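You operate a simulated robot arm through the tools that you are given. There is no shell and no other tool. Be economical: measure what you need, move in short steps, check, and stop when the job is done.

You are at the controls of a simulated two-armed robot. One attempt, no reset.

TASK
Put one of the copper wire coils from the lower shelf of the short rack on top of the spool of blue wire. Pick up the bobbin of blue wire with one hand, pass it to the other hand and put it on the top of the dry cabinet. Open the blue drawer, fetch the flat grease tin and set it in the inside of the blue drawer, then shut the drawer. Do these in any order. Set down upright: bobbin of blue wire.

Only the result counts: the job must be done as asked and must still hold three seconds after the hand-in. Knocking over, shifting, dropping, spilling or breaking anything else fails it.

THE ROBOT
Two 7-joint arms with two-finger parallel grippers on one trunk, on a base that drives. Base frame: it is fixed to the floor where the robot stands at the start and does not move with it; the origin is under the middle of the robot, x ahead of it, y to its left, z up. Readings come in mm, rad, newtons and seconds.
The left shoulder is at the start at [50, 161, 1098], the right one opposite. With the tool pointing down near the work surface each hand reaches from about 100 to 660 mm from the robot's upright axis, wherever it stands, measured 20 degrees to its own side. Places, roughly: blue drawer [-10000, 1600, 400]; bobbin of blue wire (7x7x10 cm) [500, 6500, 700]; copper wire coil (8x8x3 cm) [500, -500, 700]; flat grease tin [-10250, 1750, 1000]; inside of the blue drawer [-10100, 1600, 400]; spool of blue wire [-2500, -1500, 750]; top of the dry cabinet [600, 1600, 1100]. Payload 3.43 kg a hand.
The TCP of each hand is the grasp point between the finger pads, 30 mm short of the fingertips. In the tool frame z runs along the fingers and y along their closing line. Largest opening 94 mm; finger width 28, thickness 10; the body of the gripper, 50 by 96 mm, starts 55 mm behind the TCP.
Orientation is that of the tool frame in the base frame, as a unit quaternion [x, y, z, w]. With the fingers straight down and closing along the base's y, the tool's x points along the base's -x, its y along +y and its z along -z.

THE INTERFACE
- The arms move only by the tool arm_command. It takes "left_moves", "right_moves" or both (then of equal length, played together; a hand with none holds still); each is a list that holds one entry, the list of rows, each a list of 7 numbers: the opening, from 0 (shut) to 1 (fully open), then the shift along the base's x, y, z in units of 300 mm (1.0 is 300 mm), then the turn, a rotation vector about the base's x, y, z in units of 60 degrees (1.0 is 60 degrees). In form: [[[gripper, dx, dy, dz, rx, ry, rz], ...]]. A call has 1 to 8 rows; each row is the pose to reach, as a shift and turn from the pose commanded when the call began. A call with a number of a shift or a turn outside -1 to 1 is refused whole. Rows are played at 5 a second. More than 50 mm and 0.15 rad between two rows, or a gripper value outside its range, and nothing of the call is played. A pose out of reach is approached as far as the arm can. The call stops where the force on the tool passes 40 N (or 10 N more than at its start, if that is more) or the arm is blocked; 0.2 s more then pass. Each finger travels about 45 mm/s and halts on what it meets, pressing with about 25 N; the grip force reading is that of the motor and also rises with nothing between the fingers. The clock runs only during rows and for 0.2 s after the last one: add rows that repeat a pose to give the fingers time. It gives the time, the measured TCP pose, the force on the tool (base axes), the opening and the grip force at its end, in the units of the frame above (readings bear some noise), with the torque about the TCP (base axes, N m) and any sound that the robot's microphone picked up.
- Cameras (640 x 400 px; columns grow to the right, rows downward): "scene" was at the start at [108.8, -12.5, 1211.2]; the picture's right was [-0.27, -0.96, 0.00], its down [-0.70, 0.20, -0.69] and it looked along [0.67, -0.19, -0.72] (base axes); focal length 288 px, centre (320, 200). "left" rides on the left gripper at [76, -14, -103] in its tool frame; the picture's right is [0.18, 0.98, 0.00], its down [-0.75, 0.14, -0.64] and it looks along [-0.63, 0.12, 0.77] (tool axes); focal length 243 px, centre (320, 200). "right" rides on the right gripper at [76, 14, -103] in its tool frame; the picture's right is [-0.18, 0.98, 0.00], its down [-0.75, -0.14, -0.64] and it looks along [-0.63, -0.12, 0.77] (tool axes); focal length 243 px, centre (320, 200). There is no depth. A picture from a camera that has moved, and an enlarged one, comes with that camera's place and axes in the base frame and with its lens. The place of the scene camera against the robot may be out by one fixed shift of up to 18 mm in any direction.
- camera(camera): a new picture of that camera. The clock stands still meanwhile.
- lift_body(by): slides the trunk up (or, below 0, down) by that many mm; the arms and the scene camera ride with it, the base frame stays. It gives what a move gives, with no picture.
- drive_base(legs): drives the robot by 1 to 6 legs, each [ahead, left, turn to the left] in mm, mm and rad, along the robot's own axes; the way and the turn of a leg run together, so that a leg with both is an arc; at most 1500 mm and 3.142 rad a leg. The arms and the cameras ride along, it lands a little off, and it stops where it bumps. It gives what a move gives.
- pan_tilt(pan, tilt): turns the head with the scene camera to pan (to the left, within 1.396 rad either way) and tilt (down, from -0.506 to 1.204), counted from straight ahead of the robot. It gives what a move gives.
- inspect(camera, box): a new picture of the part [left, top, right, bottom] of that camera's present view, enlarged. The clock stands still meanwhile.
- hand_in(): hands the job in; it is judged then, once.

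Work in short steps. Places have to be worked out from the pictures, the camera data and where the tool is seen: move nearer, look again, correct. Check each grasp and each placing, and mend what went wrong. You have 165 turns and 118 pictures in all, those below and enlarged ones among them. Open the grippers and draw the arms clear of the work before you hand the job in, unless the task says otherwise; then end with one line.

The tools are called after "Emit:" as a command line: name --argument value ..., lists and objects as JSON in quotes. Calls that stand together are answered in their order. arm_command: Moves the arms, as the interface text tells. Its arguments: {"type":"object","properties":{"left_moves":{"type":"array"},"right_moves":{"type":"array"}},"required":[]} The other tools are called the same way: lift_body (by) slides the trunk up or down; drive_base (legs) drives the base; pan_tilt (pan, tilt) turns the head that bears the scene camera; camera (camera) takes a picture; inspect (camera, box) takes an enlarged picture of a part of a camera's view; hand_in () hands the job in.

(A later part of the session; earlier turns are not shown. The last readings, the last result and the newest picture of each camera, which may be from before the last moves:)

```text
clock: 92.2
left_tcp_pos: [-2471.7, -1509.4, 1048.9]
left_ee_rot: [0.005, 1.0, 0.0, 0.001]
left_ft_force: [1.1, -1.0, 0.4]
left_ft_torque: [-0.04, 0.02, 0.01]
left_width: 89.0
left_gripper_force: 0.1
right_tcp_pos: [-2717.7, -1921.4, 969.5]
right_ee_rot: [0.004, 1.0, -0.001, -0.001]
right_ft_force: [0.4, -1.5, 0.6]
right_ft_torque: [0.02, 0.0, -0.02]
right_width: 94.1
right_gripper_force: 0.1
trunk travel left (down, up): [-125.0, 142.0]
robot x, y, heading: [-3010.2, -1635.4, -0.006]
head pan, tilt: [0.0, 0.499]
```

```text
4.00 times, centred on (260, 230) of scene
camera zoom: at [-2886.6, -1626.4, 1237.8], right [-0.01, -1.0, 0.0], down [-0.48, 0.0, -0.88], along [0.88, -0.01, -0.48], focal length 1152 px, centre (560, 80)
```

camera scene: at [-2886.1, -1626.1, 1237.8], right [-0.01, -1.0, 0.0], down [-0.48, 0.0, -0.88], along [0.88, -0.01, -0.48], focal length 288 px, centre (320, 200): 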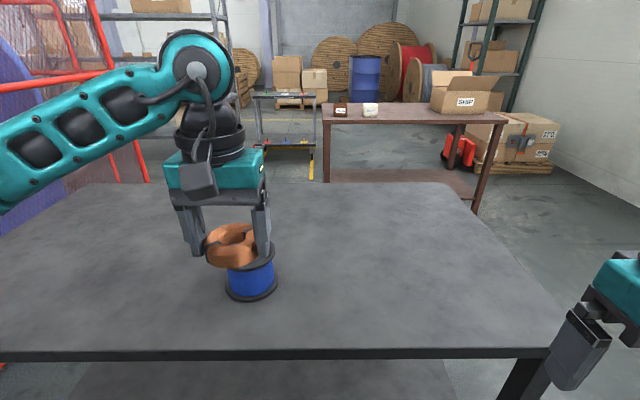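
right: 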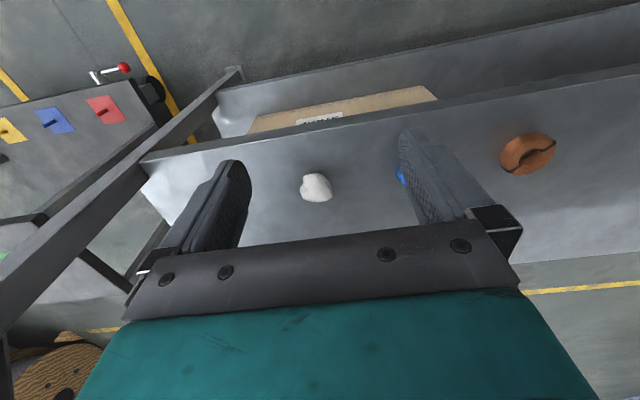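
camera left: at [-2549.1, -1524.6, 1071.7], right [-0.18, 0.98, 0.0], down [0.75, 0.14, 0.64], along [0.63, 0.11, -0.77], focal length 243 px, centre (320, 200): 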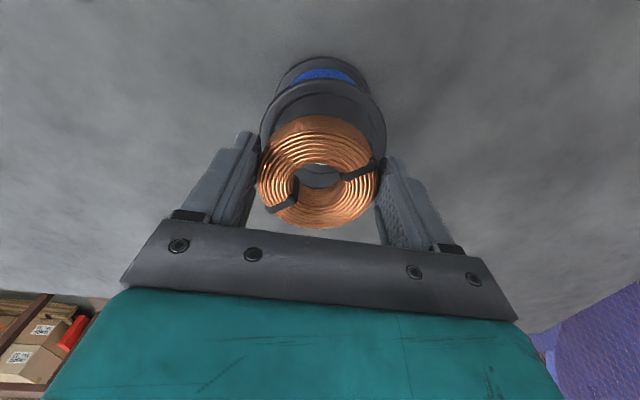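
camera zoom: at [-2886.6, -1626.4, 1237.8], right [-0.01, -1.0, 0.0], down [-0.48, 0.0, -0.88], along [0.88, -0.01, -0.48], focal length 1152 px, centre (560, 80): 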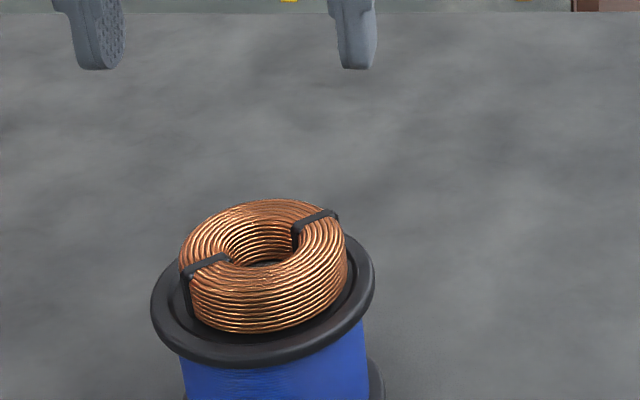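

Coil rests on the spool. I retract the arm, back off and turn around to look toward the drawer area.

Emit:
arm_command --left_moves '[[[0.95, -0.15, -0.05, 0, 0, 0, 0], [0.95, -0.3, -0.1, 0, 0, 0, 0], [0.95, -0.45, -0.15, 0, 0, 0, 0], [0.95, -0.6, -0.2, 0, 0, 0, 0], [0.95, -0.75, -0.25, 0, 0, 0, 0], [0.95, -0.88, -0.3, 0, 0, 0, 0]]]'

Emit:
drive_base --legs '[[-180, 0, 0], [0, 0, 2.3]]'

Emit:
pan_tilt --pan -0.1 --tilt 0.2

Emit:
camera --camera "scene"

```text
clock: 93.6
left_tcp_pos: [-2737.9, -1601.7, 1048.3]
left_ee_rot: [0.004, 1.0, -0.002, 0.002]
left_ft_force: [0.9, 0.1, -0.8]
left_ft_torque: [0.02, -0.01, 0.01]
left_width: 89.2
left_gripper_force: 0.1
right_tcp_pos: [-2717.0, -1920.1, 970.7]
right_ee_rot: [0.004, 1.0, 0.0, 0.0]
right_ft_force: [0.5, 0.2, -0.4]
right_ft_torque: [-0.01, -0.01, 0.05]
right_width: 93.9
right_gripper_force: 0.0
trunk travel left (down, up): [-125.0, 142.0]
robot x, y, heading: [-3009.8, -1632.9, -0.007]
head pan, tilt: [0.0, 0.499]
```

```text
clock: 100.5
left_tcp_pos: [-3396.3, -1453.8, 1047.1]
left_ee_rot: [0.913, -0.409, 0.0, -0.001]
left_ft_force: [-0.2, 0.5, -0.7]
left_ft_torque: [-0.06, 0.02, -0.01]
left_width: 89.3
left_gripper_force: 0.0
right_tcp_pos: [-3170.9, -1224.5, 969.3]
right_ee_rot: [0.913, -0.409, 0.0, 0.001]
right_ft_force: [-0.1, -0.2, 1.0]
right_ft_torque: [-0.03, 0.04, 0.02]
right_width: 93.9
right_gripper_force: 0.1
trunk travel left (down, up): [-125.0, 142.0]
robot x, y, heading: [-3190.0, -1630.4, 2.299]
head pan, tilt: [0.0, 0.499]
```

```text
clock: 101.3
left_tcp_pos: [-3396.1, -1452.3, 1047.2]
left_ee_rot: [0.912, -0.409, -0.001, -0.001]
left_ft_force: [-0.2, -0.4, -0.1]
left_ft_torque: [0.0, 0.02, 0.03]
left_width: 89.2
left_gripper_force: 0.0
right_tcp_pos: [-3170.6, -1223.3, 970.5]
right_ee_rot: [0.912, -0.41, 0.001, 0.0]
right_ft_force: [-0.2, 0.2, 0.5]
right_ft_torque: [0.02, -0.01, 0.01]
right_width: 93.8
right_gripper_force: 0.1
trunk travel left (down, up): [-125.0, 142.0]
robot x, y, heading: [-3191.2, -1631.8, 2.298]
head pan, tilt: [-0.099, 0.201]
```

```text
86 pictures are left
camera scene: at [-3278.0, -1518.1, 1265.4], right [0.81, 0.59, 0.0], down [0.12, -0.16, -0.98], along [-0.58, 0.79, -0.2], focal length 288 px, centre (320, 200)
```

scene: 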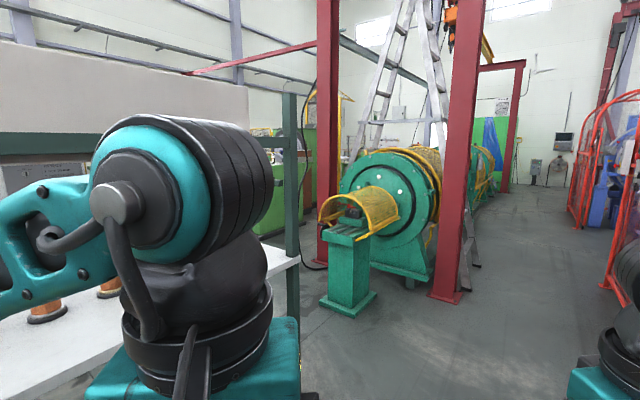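

In the earlier -x view, a red/yellow/blue drawer unit is visible far off on the line toward (-10000,1600), with open floor leading to it. I drive +y past the bench, then turn toward it and look.

Emit:
drive_base --legs '[[0, 0, -0.73], [1300, 0, 0], [0, 0, 1.3]]'

Emit:
pan_tilt --pan 0.0 --tilt 0.25

Emit:
camera --camera "scene"

```text
clock: 113.0
left_tcp_pos: [-3462.2, -290.4, 1048.4]
left_ee_rot: [0.991, -0.137, 0.0, -0.001]
left_ft_force: [-0.8, 1.0, 0.8]
left_ft_torque: [0.0, 0.0, -0.01]
left_width: 89.4
left_gripper_force: 0.0
right_tcp_pos: [-3396.7, 25.5, 969.7]
right_ee_rot: [0.991, -0.137, 0.0, 0.0]
right_ft_force: [0.9, 0.1, -0.7]
right_ft_torque: [-0.04, 0.0, 0.0]
right_width: 93.8
right_gripper_force: 0.1
trunk travel left (down, up): [-125.0, 142.0]
robot x, y, heading: [-3186.1, -328.0, 2.866]
head pan, tilt: [-0.099, 0.201]
```

```text
clock: 113.7
left_tcp_pos: [-3461.9, -289.6, 1048.3]
left_ee_rot: [0.991, -0.136, -0.001, -0.002]
left_ft_force: [0.3, 0.4, -0.3]
left_ft_torque: [0.02, 0.0, -0.03]
left_width: 89.5
left_gripper_force: 0.1
right_tcp_pos: [-3394.8, 25.7, 968.6]
right_ee_rot: [0.991, -0.137, -0.001, 0.0]
right_ft_force: [-0.8, -0.5, 0.5]
right_ft_torque: [0.02, 0.03, -0.01]
right_width: 94.1
right_gripper_force: 0.1
trunk travel left (down, up): [-125.0, 142.0]
robot x, y, heading: [-3191.0, -327.8, 2.867]
head pan, tilt: [0.0, 0.25]
```

```text
85 pictures are left
camera scene: at [-3326.1, -283.1, 1260.9], right [0.27, 0.96, 0.0], down [0.24, -0.07, -0.97], along [-0.93, 0.26, -0.25], focal length 288 px, centre (320, 200)
```

scene: 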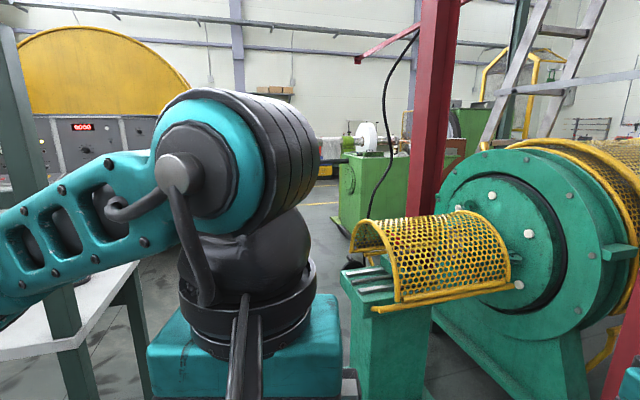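

The gap between bench end (y≈-900) and pedestal (y≈150) is centred near y -420. I go straight -x through it.

Emit:
drive_base --legs '[[0, 0, 0.275], [0, 100, 0], [1500, 0, 0], [500, 0, 0]]'

Emit:
pan_tilt --pan -0.35 --tilt 0.25

Emit:
camera --camera "scene"

```text
clock: 118.5
left_tcp_pos: [-3872.7, -459.7, 1047.0]
left_ee_rot: [1.0, 0.002, 0.002, 0.001]
left_ft_force: [-0.1, -0.3, -0.3]
left_ft_torque: [0.02, -0.01, 0.02]
left_width: 89.2
left_gripper_force: 0.1
right_tcp_pos: [-3899.0, -139.5, 972.8]
right_ee_rot: [1.0, 0.003, -0.007, 0.002]
right_ft_force: [-0.5, -0.3, -0.5]
right_ft_torque: [-0.03, 0.0, -0.03]
right_width: 93.9
right_gripper_force: 0.1
trunk travel left (down, up): [-125.0, 142.0]
robot x, y, heading: [-3614.8, -424.7, -3.139]
head pan, tilt: [0.0, 0.25]
stopped in leg 3: the robot was blocked; the commanded pose is now the measured one
```

```text
clock: 119.3
left_tcp_pos: [-3872.3, -459.9, 1047.5]
left_ee_rot: [1.0, 0.002, 0.001, 0.001]
left_ft_force: [-0.1, 1.0, -0.7]
left_ft_torque: [-0.02, 0.0, 0.0]
left_width: 89.6
left_gripper_force: 0.1
right_tcp_pos: [-3898.1, -139.3, 973.0]
right_ee_rot: [1.0, 0.002, -0.007, 0.001]
right_ft_force: [-0.1, -0.4, 0.2]
right_ft_torque: [-0.02, -0.01, 0.01]
right_width: 93.8
right_gripper_force: 0.1
trunk travel left (down, up): [-125.0, 142.0]
robot x, y, heading: [-3614.1, -426.1, -3.143]
head pan, tilt: [-0.351, 0.25]
```

```text
84 pictures are left
camera scene: at [-3734.4, -381.8, 1262.8], right [0.34, 0.94, -0.01], down [0.22, -0.09, -0.97], along [-0.92, 0.33, -0.23], focal length 288 px, centre (320, 200)
```

scene: 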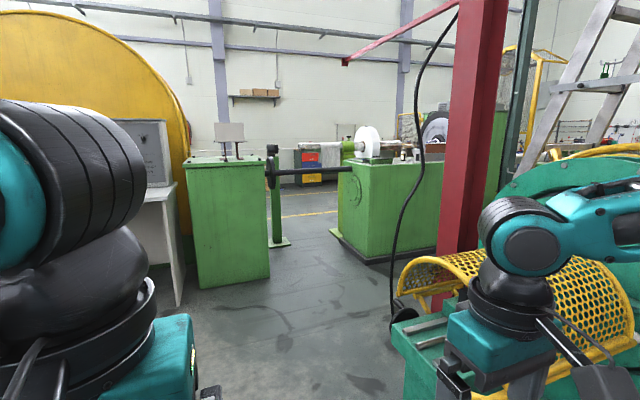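

Blocked; probably the left elbow met the rack's upright. Looking left.

Emit:
pan_tilt --pan 0.7 --tilt 0.4

Emit:
camera --camera "scene"

```text
clock: 120.6
left_tcp_pos: [-3874.2, -461.6, 1046.4]
left_ee_rot: [1.0, 0.002, 0.002, 0.002]
left_ft_force: [0.0, 0.2, -0.3]
left_ft_torque: [0.01, 0.01, 0.01]
left_width: 89.4
left_gripper_force: 0.0
right_tcp_pos: [-3899.0, -140.0, 974.1]
right_ee_rot: [1.0, 0.002, -0.007, 0.001]
right_ft_force: [-0.6, 0.6, 0.4]
right_ft_torque: [0.01, 0.0, -0.01]
right_width: 93.8
right_gripper_force: 0.1
trunk travel left (down, up): [-125.0, 142.0]
robot x, y, heading: [-3610.5, -429.4, -3.14]
head pan, tilt: [0.7, 0.4]
```

```text
83 pictures are left
camera scene: at [-3717.5, -473.7, 1248.8], right [-0.65, 0.76, 0.01], down [0.28, 0.25, -0.93], along [-0.71, -0.6, -0.38], focal length 288 px, centre (320, 200)
```

scene: 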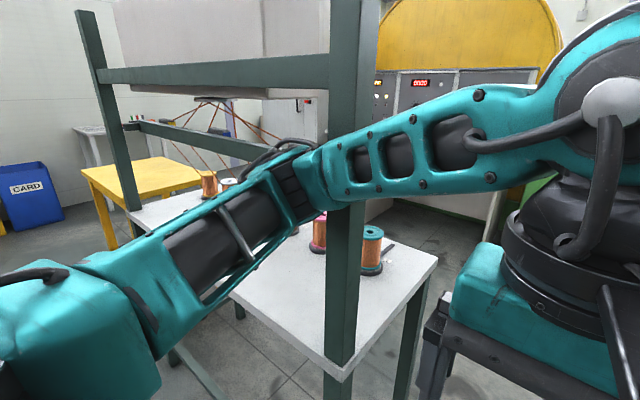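

The left elbow meets the post at ~(-4010,-665). I back up, strafe right to y≈-235, and raise/tuck the right hand to clear the yellow guard.

Emit:
drive_base --legs '[[-120, 0, 0], [0, -190, 0]]'

Emit:
arm_command --right_moves '[[[1, 0, -0.1, 0.12, 0, 0, 0], [1, 0, -0.2, 0.24, 0, 0, 0], [1, 0, -0.3, 0.36, 0, 0, 0], [1, 0, -0.3, 0.45, 0, 0, 0]]]'

Emit:
drive_base --legs '[[1500, 0, 0]]'

Emit:
pan_tilt --pan -0.2 --tilt 0.35

Emit:
camera --camera "scene"

```text
clock: 123.0
left_tcp_pos: [-3764.4, -274.2, 1041.8]
left_ee_rot: [1.0, 0.001, 0.01, 0.001]
left_ft_force: [0.6, 0.4, -1.0]
left_ft_torque: [0.0, -0.01, 0.0]
left_width: 89.2
left_gripper_force: 0.1
right_tcp_pos: [-3788.7, 47.5, 970.2]
right_ee_rot: [1.0, 0.001, 0.0, -0.001]
right_ft_force: [0.3, -0.1, 0.5]
right_ft_torque: [-0.03, -0.04, 0.02]
right_width: 93.9
right_gripper_force: 0.1
trunk travel left (down, up): [-125.0, 142.0]
robot x, y, heading: [-3494.1, -237.0, -3.14]
head pan, tilt: [0.7, 0.4]
```

```text
clock: 124.0
left_tcp_pos: [-3764.6, -273.9, 1043.1]
left_ee_rot: [1.0, 0.002, 0.009, 0.001]
left_ft_force: [-0.5, 0.1, 0.2]
left_ft_torque: [-0.06, 0.0, 0.01]
left_width: 89.3
left_gripper_force: 0.0
right_tcp_pos: [-3788.0, -44.2, 1104.9]
right_ee_rot: [1.0, 0.001, 0.001, 0.0]
right_ft_force: [-1.0, -0.3, -0.3]
right_ft_torque: [0.0, 0.01, -0.03]
right_width: 93.9
right_gripper_force: 0.1
trunk travel left (down, up): [-125.0, 142.0]
robot x, y, heading: [-3490.1, -234.7, -3.14]
head pan, tilt: [0.7, 0.4]
```

```text
clock: 131.4
left_tcp_pos: [-5268.2, -268.8, 1042.2]
left_ee_rot: [1.0, -0.002, 0.009, 0.001]
left_ft_force: [-0.1, 0.7, 0.3]
left_ft_torque: [0.02, 0.0, 0.0]
left_width: 89.2
left_gripper_force: 0.0
right_tcp_pos: [-5290.9, -37.6, 1103.9]
right_ee_rot: [1.0, -0.003, -0.001, 0.0]
right_ft_force: [0.1, 0.6, 0.8]
right_ft_torque: [-0.03, 0.0, 0.01]
right_width: 94.0
right_gripper_force: 0.1
trunk travel left (down, up): [-125.0, 142.0]
robot x, y, heading: [-4996.6, -237.3, 3.133]
head pan, tilt: [0.7, 0.4]
```

```text
clock: 132.6
left_tcp_pos: [-5269.0, -268.7, 1043.2]
left_ee_rot: [1.0, -0.002, 0.009, 0.001]
left_ft_force: [-0.4, 0.6, -0.8]
left_ft_torque: [0.03, 0.03, 0.0]
left_width: 89.2
left_gripper_force: 0.1
right_tcp_pos: [-5290.6, -38.1, 1104.2]
right_ee_rot: [1.0, -0.003, 0.0, -0.001]
right_ft_force: [0.6, -0.1, 0.2]
right_ft_torque: [-0.01, -0.02, 0.0]
right_width: 94.1
right_gripper_force: 0.0
trunk travel left (down, up): [-125.0, 142.0]
robot x, y, heading: [-4999.6, -231.9, 3.137]
head pan, tilt: [-0.201, 0.351]
```

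```text
82 pictures are left
camera scene: at [-5136.4, -205.5, 1251.5], right [0.2, 0.98, 0.0], down [0.34, -0.07, -0.94], along [-0.92, 0.19, -0.34], focal length 288 px, centre (320, 200)
```

scene: 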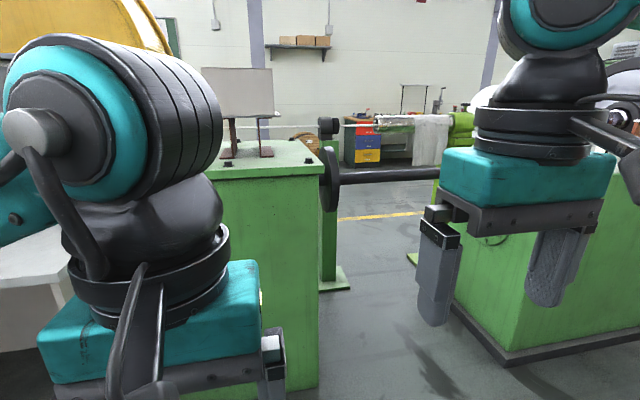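

Passed the gap. Ahead a shaft seems to span the gap between two green boxes; I zoom in to check.

Emit:
inspect --camera "scene" --box '[270, 80, 510, 230]'

Emit:
pan_tilt --pan -1.0 --tilt 0.25

Emit:
camera --camera "scene"

Emit:
pan_tilt --pan 0.7 --tilt 0.25

Emit:
camera --camera "scene"

```text
2.67 times, centred on (390, 155) of scene
camera zoom: at [-5136.4, -205.5, 1251.5], right [0.2, 0.98, 0.0], down [0.34, -0.07, -0.94], along [-0.92, 0.19, -0.34], focal length 768 px, centre (133, 320)
```

zoom: 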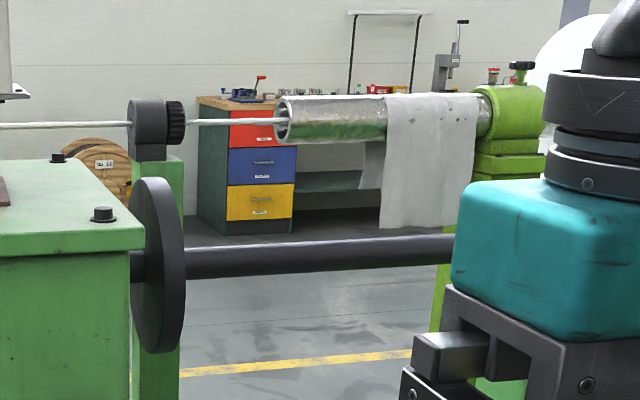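

```text
clock: 133.8
left_tcp_pos: [-5268.6, -268.5, 1043.7]
left_ee_rot: [1.0, -0.001, 0.009, 0.001]
left_ft_force: [0.6, 0.1, -0.4]
left_ft_torque: [-0.01, 0.01, 0.02]
left_width: 89.5
left_gripper_force: 0.0
right_tcp_pos: [-5290.3, -38.4, 1104.5]
right_ee_rot: [1.0, -0.003, 0.0, 0.0]
right_ft_force: [-1.6, 0.4, -0.6]
right_ft_torque: [0.01, -0.02, 0.01]
right_width: 93.9
right_gripper_force: 0.2
trunk travel left (down, up): [-125.0, 142.0]
robot x, y, heading: [-4999.2, -234.3, 3.136]
head pan, tilt: [-1.0, 0.25]
```

```text
80 pictures are left
camera scene: at [-5095.4, -145.7, 1260.9], right [0.84, 0.54, 0.0], down [0.13, -0.21, -0.97], along [-0.52, 0.82, -0.25], focal length 288 px, centre (320, 200)
```

scene: 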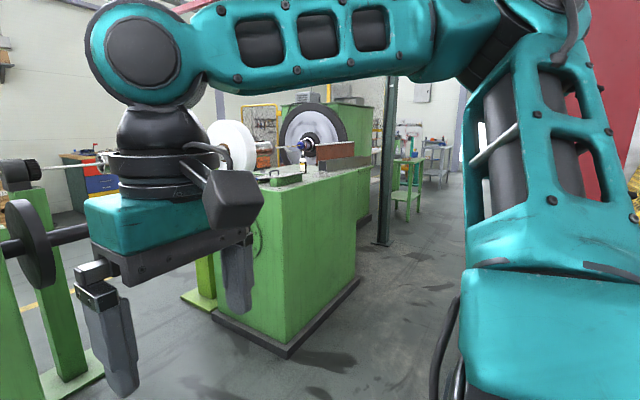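

```text
clock: 135.5
left_tcp_pos: [-5268.4, -269.7, 1043.0]
left_ee_rot: [1.0, -0.002, 0.01, 0.001]
left_ft_force: [0.6, 0.5, -0.1]
left_ft_torque: [-0.04, -0.04, 0.03]
left_width: 89.1
left_gripper_force: 0.0
right_tcp_pos: [-5290.8, -35.5, 1104.3]
right_ee_rot: [1.0, -0.002, 0.0, 0.0]
right_ft_force: [0.3, -0.1, -0.2]
right_ft_torque: [0.01, -0.02, -0.03]
right_width: 94.0
right_gripper_force: 0.0
trunk travel left (down, up): [-125.0, 142.0]
robot x, y, heading: [-4997.9, -231.3, 3.134]
head pan, tilt: [0.7, 0.25]
```

```text
79 pictures are left
camera scene: at [-5117.1, -284.2, 1260.9], right [-0.64, 0.77, 0.0], down [0.19, 0.16, -0.97], along [-0.75, -0.62, -0.25], focal length 288 px, centre (320, 200)
```

scene: 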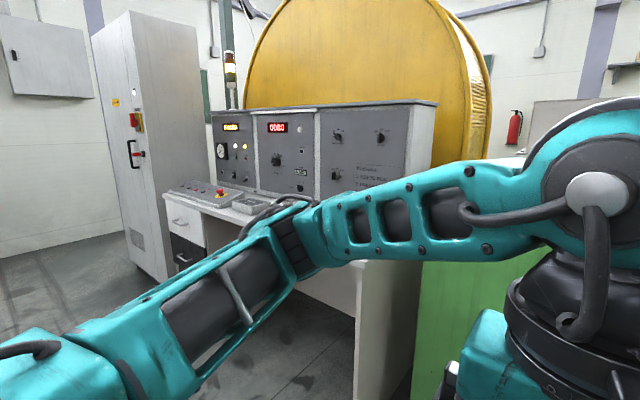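

The shaft blocks this way, but a marked aisle (x≈-7850) runs in front of the drawers. I'll try going south along x≈-5300 between bench and control desk, then around the tall cabinet.

Emit:
drive_base --legs '[[300, 0, 0], [0, 0, 1.575], [1450, 0, 0]]'

Emit:
pan_tilt --pan -0.3 --tilt 0.3

Emit:
camera --camera "scene"

```text
clock: 148.2
left_tcp_pos: [-5281.7, -1961.9, 1042.2]
left_ee_rot: [0.711, 0.704, 0.007, -0.007]
left_ft_force: [1.3, 0.8, -0.1]
left_ft_torque: [0.02, 0.01, -0.02]
left_width: 89.5
left_gripper_force: 0.0
right_tcp_pos: [-5512.8, -1982.9, 1104.6]
right_ee_rot: [0.711, 0.703, -0.001, 0.0]
right_ft_force: [-0.9, -0.2, -0.1]
right_ft_torque: [0.01, 0.01, -0.04]
right_width: 94.0
right_gripper_force: 0.1
trunk travel left (down, up): [-125.0, 142.0]
robot x, y, heading: [-5313.3, -1689.0, -1.58]
head pan, tilt: [0.7, 0.25]
```

```text
clock: 149.4
left_tcp_pos: [-5282.2, -1961.7, 1043.2]
left_ee_rot: [0.71, 0.704, 0.007, -0.006]
left_ft_force: [-1.1, 0.0, -0.5]
left_ft_torque: [-0.01, 0.0, 0.0]
left_width: 89.4
left_gripper_force: 0.0
right_tcp_pos: [-5514.6, -1982.9, 1104.3]
right_ee_rot: [0.71, 0.704, 0.0, 0.0]
right_ft_force: [-0.9, -0.1, 0.2]
right_ft_torque: [0.0, 0.03, -0.01]
right_width: 93.8
right_gripper_force: 0.1
trunk travel left (down, up): [-125.0, 142.0]
robot x, y, heading: [-5315.3, -1687.9, -1.576]
head pan, tilt: [-0.3, 0.3]
```

```text
78 pictures are left
camera scene: at [-5353.0, -1809.2, 1256.2], right [-0.95, 0.3, 0.0], down [0.09, 0.28, -0.96], along [-0.29, -0.91, -0.3], focal length 288 px, centre (320, 200)
```

scene: 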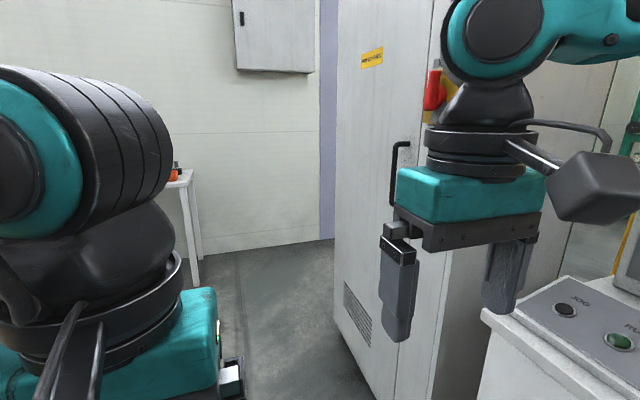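

Cabinet front is x≈-5950, spanning y≈-2646..-3300; wall y≈-4380. I go to y≈-3890 and turn west through that gap.

Emit:
drive_base --legs '[[1490, 0, 0], [470, 0, 0], [0, 0, -1.565], [0, 230, 0], [500, 0, 0]]'

Emit:
pan_tilt --pan -0.1 --tilt 0.3

Emit:
camera --camera "scene"

```text
clock: 163.8
left_tcp_pos: [-5622.4, -3771.6, 1041.9]
left_ee_rot: [1.0, 0.006, 0.01, 0.0]
left_ft_force: [-0.1, -0.2, -0.6]
left_ft_torque: [-0.03, 0.02, -0.02]
left_width: 89.3
left_gripper_force: 0.0
right_tcp_pos: [-5646.5, -3540.8, 1104.0]
right_ee_rot: [1.0, 0.004, 0.0, 0.0]
right_ft_force: [0.1, 0.2, 0.3]
right_ft_torque: [0.02, -0.01, 0.02]
right_width: 94.1
right_gripper_force: 0.1
trunk travel left (down, up): [-125.0, 142.0]
robot x, y, heading: [-5351.2, -3729.4, -3.131]
head pan, tilt: [-0.3, 0.3]
stopped in leg 4: the robot was blocked; the commanded pose is now the measured one
```

```text
clock: 164.6
left_tcp_pos: [-5622.1, -3771.5, 1043.8]
left_ee_rot: [1.0, 0.006, 0.01, 0.0]
left_ft_force: [-0.8, -0.3, -0.1]
left_ft_torque: [0.0, -0.01, -0.01]
left_width: 89.2
left_gripper_force: 0.2
right_tcp_pos: [-5648.0, -3541.2, 1105.1]
right_ee_rot: [1.0, 0.005, 0.0, -0.001]
right_ft_force: [-0.4, 0.0, 0.2]
right_ft_torque: [-0.03, 0.01, -0.01]
right_width: 94.1
right_gripper_force: 0.1
trunk travel left (down, up): [-125.0, 142.0]
robot x, y, heading: [-5351.1, -3733.3, -3.13]
head pan, tilt: [-0.099, 0.3]
```

```text
77 pictures are left
camera scene: at [-5492.3, -3714.9, 1256.2], right [0.09, 1.0, 0.0], down [0.29, -0.03, -0.96], along [-0.95, 0.09, -0.3], focal length 288 px, centre (320, 200)
```

scene: 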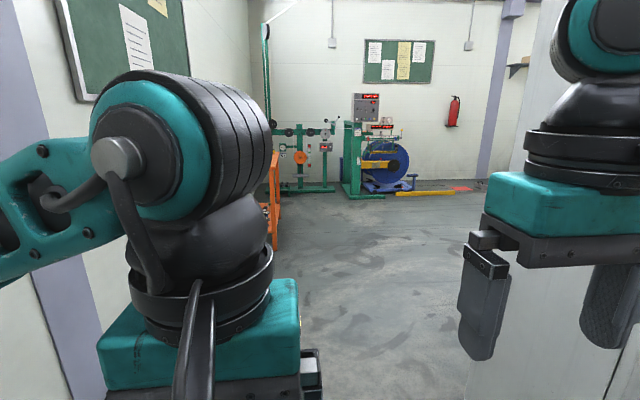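

Blocked while strafing, likely the base by the white table. Let me look right to see the elbow's clearance to the cabinet, and left-down at the obstacle.

Emit:
pan_tilt --pan -0.9 --tilt 0.3

Emit:
camera --camera "scene"

Emit:
pan_tilt --pan 1.3 --tilt 0.6

Emit:
camera --camera "scene"

```text
clock: 165.7
left_tcp_pos: [-5622.2, -3772.8, 1042.3]
left_ee_rot: [1.0, 0.006, 0.009, 0.0]
left_ft_force: [0.0, -0.3, 0.4]
left_ft_torque: [-0.01, 0.02, -0.01]
left_width: 89.3
left_gripper_force: 0.0
right_tcp_pos: [-5647.3, -3541.5, 1104.7]
right_ee_rot: [1.0, 0.004, 0.0, 0.0]
right_ft_force: [-0.3, 0.6, 0.4]
right_ft_torque: [0.01, 0.01, 0.0]
right_width: 94.1
right_gripper_force: 0.0
trunk travel left (down, up): [-125.0, 142.0]
robot x, y, heading: [-5345.3, -3731.6, -3.132]
head pan, tilt: [-0.901, 0.3]
```

```text
76 pictures are left
camera scene: at [-5458.0, -3650.9, 1256.2], right [0.78, 0.63, 0.0], down [0.19, -0.23, -0.96], along [-0.6, 0.74, -0.3], focal length 288 px, centre (320, 200)
```

scene: 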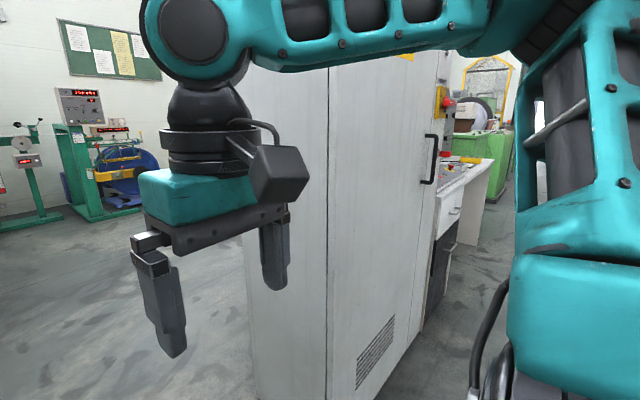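

```text
clock: 167.8
left_tcp_pos: [-5622.8, -3772.5, 1041.3]
left_ee_rot: [1.0, 0.005, 0.009, 0.0]
left_ft_force: [0.2, 0.3, -0.2]
left_ft_torque: [0.03, -0.03, -0.01]
left_width: 89.2
left_gripper_force: 0.0
right_tcp_pos: [-5647.9, -3540.8, 1105.5]
right_ee_rot: [1.0, 0.004, -0.001, 0.0]
right_ft_force: [-0.3, 0.1, 0.3]
right_ft_torque: [0.0, 0.02, -0.02]
right_width: 94.0
right_gripper_force: 0.0
trunk travel left (down, up): [-125.0, 142.0]
robot x, y, heading: [-5348.4, -3732.2, -3.131]
head pan, tilt: [1.3, 0.6]
```

```text
75 pictures are left
camera scene: at [-5422.2, -3808.8, 1228.7], right [-0.97, 0.26, 0.0], down [0.15, 0.55, -0.83], along [-0.21, -0.8, -0.56], focal length 288 px, centre (320, 200)
```

scene: 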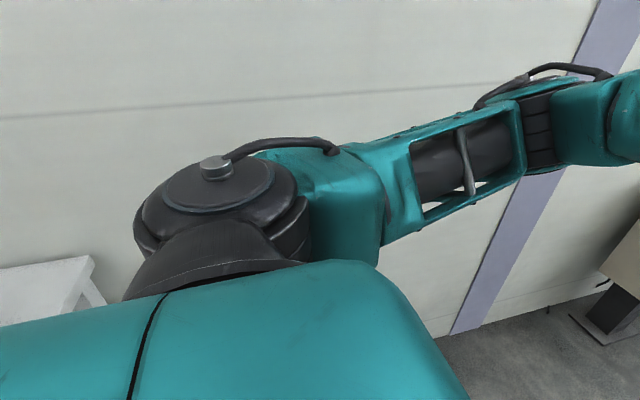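

The base touched the table corner; the way ahead is clear on both sides at y≈-3730. I go straight west.

Emit:
drive_base --legs '[[300, 0, 0], [1500, 60, 0], [350, 0, 0], [0, 0, -1.2]]'

Emit:
pan_tilt --pan 0.0 --tilt 0.25

Emit:
camera --camera "scene"

```text
refused: leg 2 is longer than a leg can be; nothing moved
```

```text
clock: 169.2
left_tcp_pos: [-5621.8, -3771.6, 1042.8]
left_ee_rot: [1.0, 0.006, 0.01, 0.0]
left_ft_force: [0.7, -0.3, 0.4]
left_ft_torque: [-0.03, -0.01, 0.03]
left_width: 89.3
left_gripper_force: 0.0
right_tcp_pos: [-5647.3, -3541.6, 1104.6]
right_ee_rot: [1.0, 0.005, 0.0, 0.0]
right_ft_force: [1.0, -0.1, 0.0]
right_ft_torque: [0.02, 0.03, 0.0]
right_width: 94.0
right_gripper_force: 0.0
trunk travel left (down, up): [-125.0, 142.0]
robot x, y, heading: [-5349.6, -3731.2, -3.129]
head pan, tilt: [0.0, 0.25]
```

```text
74 pictures are left
camera scene: at [-5492.7, -3724.4, 1260.9], right [-0.01, 1.0, 0.0], down [0.25, 0.0, -0.97], along [-0.97, -0.01, -0.25], focal length 288 px, centre (320, 200)
```

scene: 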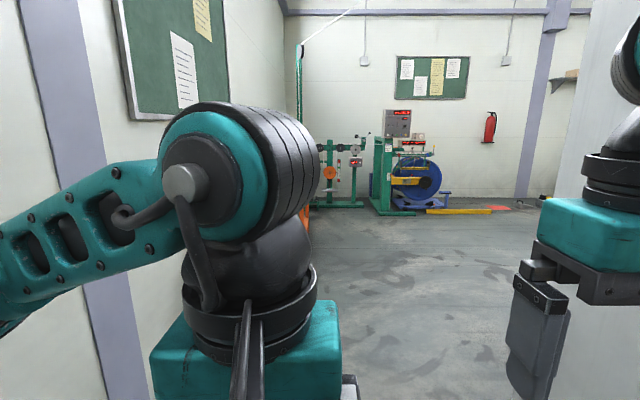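

Leg limits exceeded; I resend with shorter legs, stopping short of the orange stand.

Emit:
drive_base --legs '[[1480, 0, 0], [350, 0, 0], [0, 0, -1.2]]'

Emit:
camera --camera "scene"

```text
clock: 181.5
left_tcp_pos: [-7320.6, -3505.0, 1042.8]
left_ee_rot: [0.827, -0.561, 0.008, 0.006]
left_ft_force: [-1.0, -0.6, 0.4]
left_ft_torque: [0.01, -0.02, -0.02]
left_width: 89.2
left_gripper_force: 0.1
right_tcp_pos: [-7115.2, -3398.7, 1104.3]
right_ee_rot: [0.827, -0.563, 0.0, 0.0]
right_ft_force: [-0.3, 0.5, 0.3]
right_ft_torque: [0.0, 0.0, -0.01]
right_width: 94.2
right_gripper_force: 0.0
trunk travel left (down, up): [-125.0, 142.0]
robot x, y, heading: [-7185.0, -3747.5, 1.948]
head pan, tilt: [0.0, 0.25]
```

```text
73 pictures are left
camera scene: at [-7244.4, -3610.7, 1260.9], right [0.93, 0.37, 0.0], down [0.09, -0.23, -0.97], along [-0.36, 0.9, -0.25], focal length 288 px, centre (320, 200)
```

scene: 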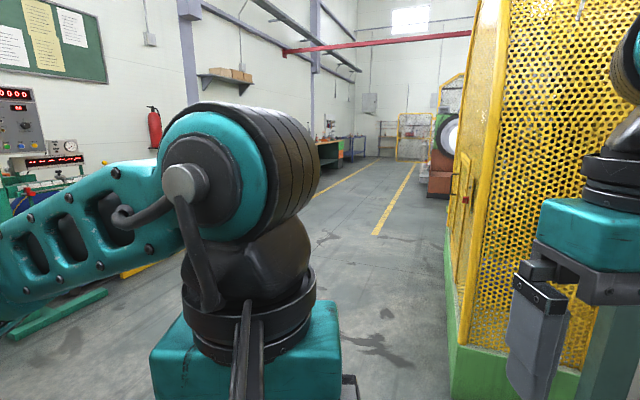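

The marked aisle runs north past the drawer bench. I drive along it diagonally.

Emit:
drive_base --legs '[[1490, 0, 0], [1490, 0, 0], [1000, 0, 0], [0, 0, 0.4]]'

Emit:
camera --camera "scene"

```text
clock: 201.8
left_tcp_pos: [-8894.0, 112.7, 1043.0]
left_ee_rot: [0.926, -0.378, 0.009, 0.004]
left_ft_force: [1.0, 0.8, 1.0]
left_ft_torque: [0.0, 0.01, 0.0]
left_width: 89.5
left_gripper_force: 0.0
right_tcp_pos: [-8748.3, 293.0, 1103.8]
right_ee_rot: [0.925, -0.379, 0.0, -0.001]
right_ft_force: [-0.8, 0.5, 0.3]
right_ft_torque: [0.03, 0.0, 0.01]
right_width: 94.2
right_gripper_force: 0.1
trunk travel left (down, up): [-125.0, 142.0]
robot x, y, heading: [-8673.9, -48.6, 2.366]
head pan, tilt: [0.0, 0.25]
```

```text
72 pictures are left
camera scene: at [-8778.4, 50.7, 1260.9], right [0.7, 0.71, 0.0], down [0.18, -0.17, -0.97], along [-0.69, 0.68, -0.25], focal length 288 px, centre (320, 200)
```

scene: 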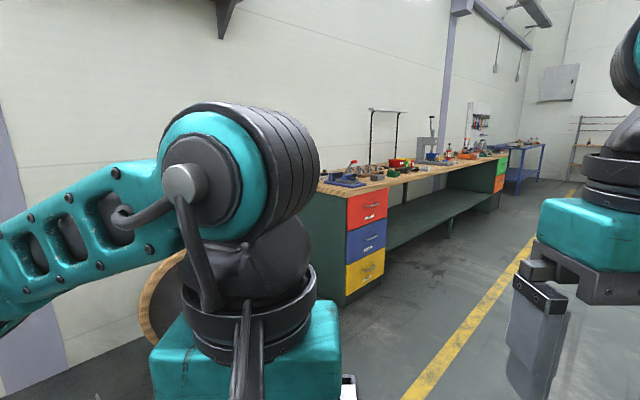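

Drawer front plane is x≈-9955, y≈1485..2000; blue handle ~z 440. I drive to face it at about (-9150,1680).

Emit:
drive_base --legs '[[0, 0, -0.522], [1480, 0, 0], [300, 0, 0], [0, 0, 1.297]]'

Emit:
pan_tilt --pan 0.0 --tilt 0.6

Emit:
camera --camera "scene"

```text
clock: 215.5
left_tcp_pos: [-9417.6, 1628.1, 1043.1]
left_ee_rot: [1.0, -0.004, 0.009, 0.0]
left_ft_force: [0.1, -0.6, 0.2]
left_ft_torque: [-0.02, 0.03, -0.01]
left_width: 89.1
left_gripper_force: 0.1
right_tcp_pos: [-9439.7, 1859.5, 1103.4]
right_ee_rot: [1.0, -0.006, 0.0, -0.001]
right_ft_force: [0.9, 0.3, 0.2]
right_ft_torque: [0.01, -0.01, -0.01]
right_width: 93.7
right_gripper_force: 0.0
trunk travel left (down, up): [-125.0, 142.0]
robot x, y, heading: [-9145.0, 1660.8, 3.13]
head pan, tilt: [0.0, 0.25]
```

```text
clock: 216.3
left_tcp_pos: [-9419.0, 1627.5, 1043.9]
left_ee_rot: [1.0, -0.004, 0.01, 0.0]
left_ft_force: [0.9, 0.1, 0.3]
left_ft_torque: [-0.02, 0.02, -0.01]
left_width: 89.6
left_gripper_force: 0.1
right_tcp_pos: [-9439.1, 1860.7, 1103.8]
right_ee_rot: [1.0, -0.006, 0.0, 0.001]
right_ft_force: [0.9, 0.1, 0.9]
right_ft_torque: [0.01, 0.0, 0.0]
right_width: 93.8
right_gripper_force: 0.2
trunk travel left (down, up): [-125.0, 142.0]
robot x, y, heading: [-9148.9, 1663.0, 3.128]
head pan, tilt: [0.0, 0.6]
```

```text
71 pictures are left
camera scene: at [-9283.3, 1672.7, 1228.8], right [0.01, 1.0, 0.0], down [0.56, -0.01, -0.83], along [-0.83, 0.01, -0.56], focal length 288 px, centre (320, 200)
```

scene: 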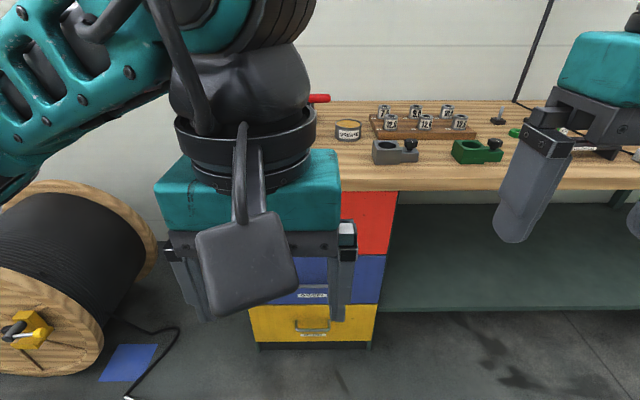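

The grease tin is at about (-10258,1783); blue handle near (-9950,1656,426). I'll zoom in on the tin and the bench.

Emit:
inspect --camera "scene" --box '[300, 80, 540, 230]'

```text
2.67 times, centred on (420, 155) of scene
camera zoom: at [-9283.3, 1672.7, 1228.8], right [0.01, 1.0, 0.0], down [0.56, -0.01, -0.83], along [-0.83, 0.01, -0.56], focal length 768 px, centre (53, 320)
```

zoom: 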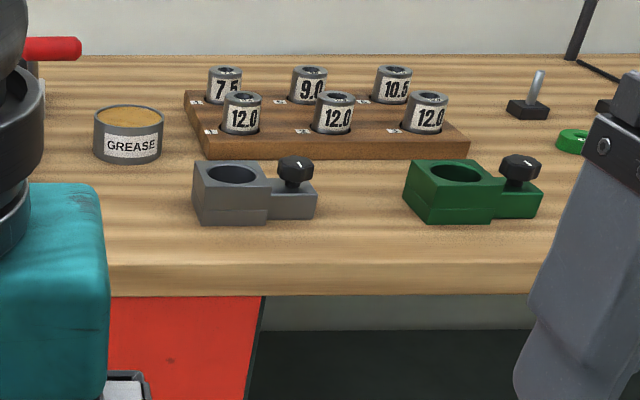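

Tin is ~87 mm or less across, at ~(-10190,1777). I drive in to about (-9590,1640) so the right hand can reach it.

Emit:
drive_base --legs '[[0, 20, 0], [430, 0, 0]]'

Emit:
camera --camera "right"

Emit:
camera --camera "scene"

```text
clock: 219.2
left_tcp_pos: [-9809.6, 1611.2, 1043.1]
left_ee_rot: [1.0, -0.004, 0.01, 0.001]
left_ft_force: [0.5, -0.8, 0.2]
left_ft_torque: [-0.01, -0.01, 0.0]
left_width: 89.3
left_gripper_force: 0.1
right_tcp_pos: [-9831.0, 1842.9, 1104.7]
right_ee_rot: [1.0, -0.005, 0.0, 0.0]
right_ft_force: [0.4, 0.1, 0.7]
right_ft_torque: [0.02, 0.01, -0.03]
right_width: 93.8
right_gripper_force: 0.0
trunk travel left (down, up): [-125.0, 142.0]
robot x, y, heading: [-9534.9, 1646.1, 3.129]
head pan, tilt: [0.0, 0.6]
stopped in leg 2: the robot was blocked; the commanded pose is now the measured one
```

```text
69 pictures are left
camera right: at [-9753.3, 1827.2, 1206.8], right [-0.19, -0.98, 0.0], down [-0.75, 0.15, 0.64], along [-0.63, 0.12, -0.77], focal length 243 px, centre (320, 200)
```

right: 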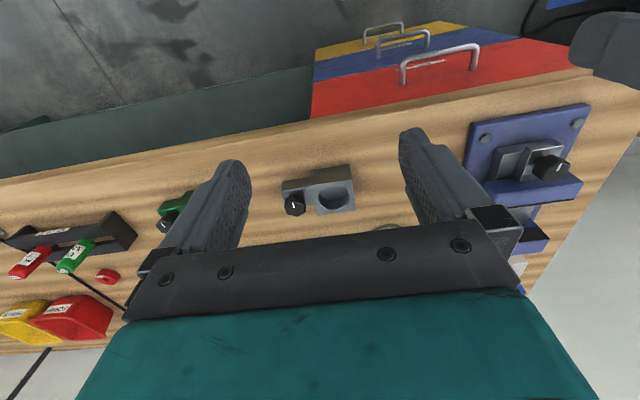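

```text
68 pictures are left
camera scene: at [-9673.6, 1656.3, 1228.8], right [0.01, 1.0, 0.0], down [0.56, -0.01, -0.83], along [-0.83, 0.01, -0.56], focal length 288 px, centre (320, 200)
```

scene: 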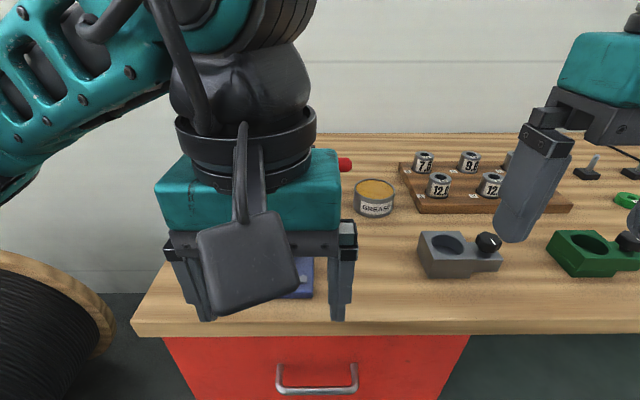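

Stopped with the base against the bench front; reach is still OK. Tin by parallax: centre ~(-10169,1785), bench z≈882. I move the right hand toward above it.

Emit:
arm_command --right_moves '[[[1, -0.15, -0.04, 0, 0, 0, 0], [1, -0.3, -0.08, 0, 0, 0, 0], [1, -0.45, -0.12, 0, 0, 0, 0], [1, -0.6, -0.16, 0, 0, 0, 0], [1, -0.75, -0.18, -0.04, 0, 0, 0], [1, -0.9, -0.18, -0.12, 0, 0, 0], [1, -0.9, -0.18, -0.12, 0, 0, 0], [1, -0.9, -0.18, -0.12, 0, 0, 0]]]'

Emit:
camera --camera "right"

```text
refused: row 6 steps farther than a row can; nothing moved
```

```text
67 pictures are left
camera right: at [-9753.3, 1827.2, 1206.8], right [-0.19, -0.98, 0.0], down [-0.75, 0.15, 0.64], along [-0.63, 0.12, -0.77], focal length 243 px, centre (320, 200)
```

right: 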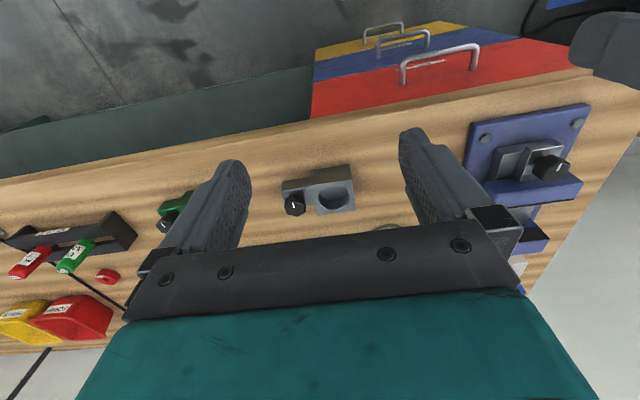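

A row was too long; I resend with smaller steps.

Emit:
arm_command --right_moves '[[[1, -0.14, -0.04, 0, 0, 0, 0], [1, -0.28, -0.08, 0, 0, 0, 0], [1, -0.42, -0.12, 0, 0, 0, 0], [1, -0.56, -0.16, 0, 0, 0, 0], [1, -0.69, -0.18, -0.04, 0, 0, 0], [1, -0.82, -0.18, -0.1, 0, 0, 0], [1, -0.9, -0.18, -0.12, 0, 0, 0], [1, -0.9, -0.18, -0.12, 0, 0, 0]]]'

Emit:
camera --camera "right"

```text
clock: 221.0
left_tcp_pos: [-9809.3, 1612.3, 1042.5]
left_ee_rot: [1.0, -0.003, 0.01, -0.001]
left_ft_force: [0.0, 0.0, -0.3]
left_ft_torque: [-0.01, 0.03, 0.01]
left_width: 89.3
left_gripper_force: 0.0
right_tcp_pos: [-10042.5, 1829.5, 1058.9]
right_ee_rot: [1.0, -0.005, 0.0, 0.0]
right_ft_force: [0.8, 0.8, 0.0]
right_ft_torque: [-0.01, 0.02, -0.01]
right_width: 94.0
right_gripper_force: 0.0
right hand out of reach, approached as far as the arm can: row 4, 5, 6, 7, 8
trunk travel left (down, up): [-125.0, 142.0]
robot x, y, heading: [-9534.7, 1644.3, 3.134]
head pan, tilt: [0.0, 0.6]
```

```text
66 pictures are left
camera right: at [-9966.6, 1814.0, 1161.7], right [-0.19, -0.98, 0.0], down [-0.75, 0.15, 0.64], along [-0.63, 0.12, -0.77], focal length 243 px, centre (320, 200)
```

right: 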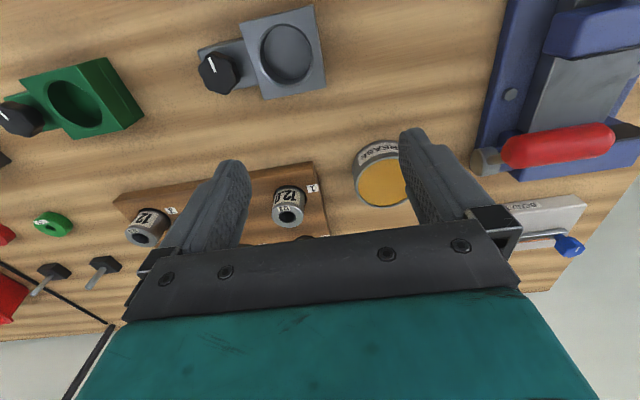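

The vertical tool can't reach this far at this height, but a 20° forward tilt will. I tilt the right hand and look.

Emit:
arm_command --right_moves '[[[1, 0, 0, 0, 0, 0.11, 0], [1, 0, 0, 0, 0, 0.22, 0], [1, 0, 0, 0, 0, 0.333, 0], [1, 0, 0, 0, 0, 0.333, 0], [1, 0, 0, 0, 0, 0.333, 0]]]'

Emit:
camera --camera "right"

Emit:
camera --camera "scene"

```text
clock: 222.2
left_tcp_pos: [-9809.4, 1611.6, 1041.8]
left_ee_rot: [1.0, -0.003, 0.01, 0.0]
left_ft_force: [0.3, -0.6, -1.3]
left_ft_torque: [-0.02, 0.0, -0.01]
left_width: 89.1
left_gripper_force: 0.0
right_tcp_pos: [-10044.4, 1830.5, 1058.6]
right_ee_rot: [0.985, -0.005, -0.173, 0.0]
right_ft_force: [0.2, -0.3, 0.3]
right_ft_torque: [0.0, -0.02, 0.03]
right_width: 93.9
right_gripper_force: 0.0
trunk travel left (down, up): [-125.0, 142.0]
robot x, y, heading: [-9539.3, 1645.1, 3.131]
head pan, tilt: [0.0, 0.6]
```

```text
65 pictures are left
camera right: at [-9936.3, 1815.0, 1129.9], right [-0.18, -0.98, 0.07], down [-0.49, 0.15, 0.86], along [-0.85, 0.12, -0.51], focal length 243 px, centre (320, 200)
```

right: 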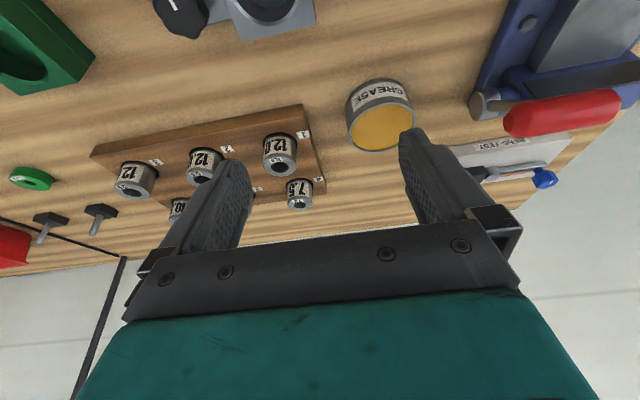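

```text
64 pictures are left
camera scene: at [-9674.2, 1656.3, 1228.7], right [0.01, 1.0, 0.0], down [0.56, 0.0, -0.83], along [-0.83, 0.01, -0.56], focal length 288 px, centre (320, 200)
```

scene: 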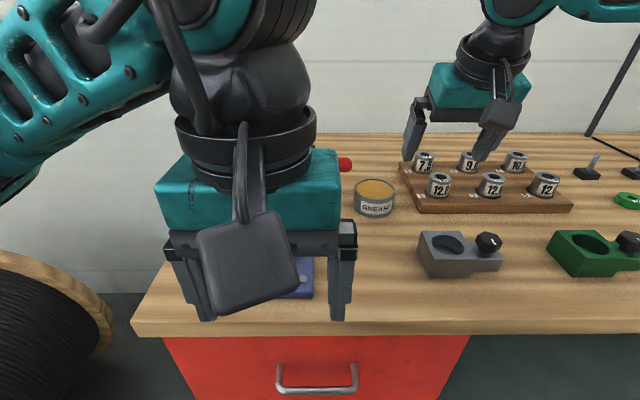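

I move toward the tin (~(-10150,1765)) at z≈1000 and re-look.

Emit:
arm_command --right_moves '[[[1, -0.04, -0.1, -0.02, 0, 0, 0], [1, -0.1, -0.2, -0.08, 0, 0, 0], [1, -0.18, -0.215, -0.17, 0, 0, 0], [1, -0.18, -0.215, -0.19, 0, 0, 0], [1, -0.18, -0.215, -0.19, 0, 0, 0]]]'

Emit:
camera --camera "right"

```text
clock: 223.4
left_tcp_pos: [-9809.4, 1611.0, 1042.2]
left_ee_rot: [1.0, -0.002, 0.01, 0.0]
left_ft_force: [-0.3, -0.4, 0.5]
left_ft_torque: [0.01, 0.01, 0.02]
left_width: 89.3
left_gripper_force: 0.1
right_tcp_pos: [-10076.2, 1795.2, 1003.8]
right_ee_rot: [0.985, -0.005, -0.173, 0.0]
right_ft_force: [-0.6, -0.8, -0.3]
right_ft_torque: [0.03, 0.0, 0.02]
right_width: 93.8
right_gripper_force: 0.1
right hand out of reach, approached as far as the arm can: row 2, 3, 4, 5
trunk travel left (down, up): [-125.0, 142.0]
robot x, y, heading: [-9540.4, 1650.1, 3.128]
head pan, tilt: [0.0, 0.6]
```

```text
63 pictures are left
camera right: at [-9969.0, 1778.6, 1074.9], right [-0.18, -0.98, 0.07], down [-0.49, 0.15, 0.86], along [-0.85, 0.12, -0.51], focal length 243 px, centre (320, 200)
```

right: 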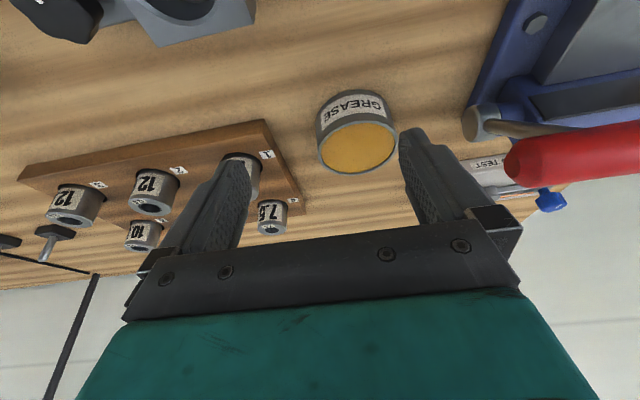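

Triangulated tin top: centre ≈(-10154,1764), z≈911, ~79 mm across. I raise the trunk to extend reach at this height.

Emit:
lift_body --by 140

Emit:
arm_command --right_moves '[[[1, -0.05, -0.03, -0.15, 0, 0, 0], [1, -0.1, -0.07, -0.28, 0, 0, 0], [1, -0.17, -0.1, -0.42, 0, 0, 0], [1, -0.2, -0.1, -0.5, 0, 0, 0], [1, -0.2, -0.1, -0.5, 0, 0, 0]]]'

Emit:
camera --camera "right"

```text
clock: 225.0
left_tcp_pos: [-9809.7, 1611.8, 1182.7]
left_ee_rot: [1.0, -0.002, 0.009, 0.0]
left_ft_force: [1.1, 0.9, -0.7]
left_ft_torque: [-0.02, -0.03, 0.01]
left_width: 89.4
left_gripper_force: 0.1
right_tcp_pos: [-10077.1, 1794.3, 1144.8]
right_ee_rot: [0.985, -0.005, -0.173, 0.0]
right_ft_force: [-0.2, -0.9, -0.8]
right_ft_torque: [-0.02, 0.0, 0.01]
right_width: 94.2
right_gripper_force: 0.1
trunk travel left (down, up): [-265.0, 2.0]
robot x, y, heading: [-9538.0, 1647.3, 3.137]
head pan, tilt: [0.0, 0.6]
```

```text
clock: 226.2
left_tcp_pos: [-9810.0, 1611.7, 1182.7]
left_ee_rot: [1.0, -0.003, 0.009, 0.001]
left_ft_force: [0.3, -0.3, 0.3]
left_ft_torque: [-0.03, -0.01, 0.0]
left_width: 89.4
left_gripper_force: 0.0
right_tcp_pos: [-10074.8, 1826.3, 1037.5]
right_ee_rot: [0.985, -0.005, -0.174, 0.001]
right_ft_force: [0.0, -0.1, 0.2]
right_ft_torque: [0.03, -0.03, -0.01]
right_width: 94.1
right_gripper_force: 0.0
right hand out of reach, approached as far as the arm can: row 1, 2, 3, 4, 5
trunk travel left (down, up): [-265.0, 2.0]
robot x, y, heading: [-9535.8, 1644.6, 3.132]
head pan, tilt: [0.0, 0.6]
```

```text
62 pictures are left
camera right: at [-9968.8, 1811.0, 1107.4], right [-0.18, -0.98, 0.07], down [-0.49, 0.15, 0.86], along [-0.85, 0.12, -0.51], focal length 243 px, centre (320, 200)
```

right: 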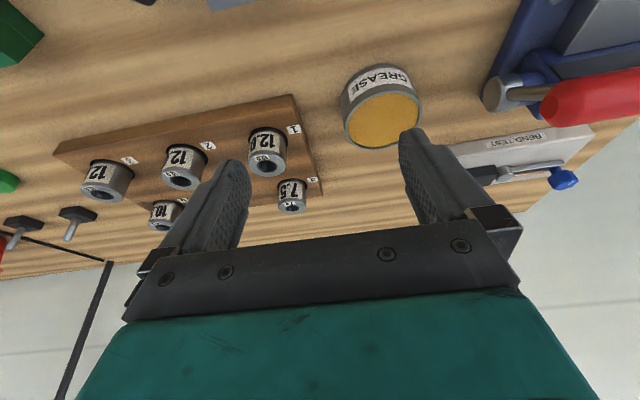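

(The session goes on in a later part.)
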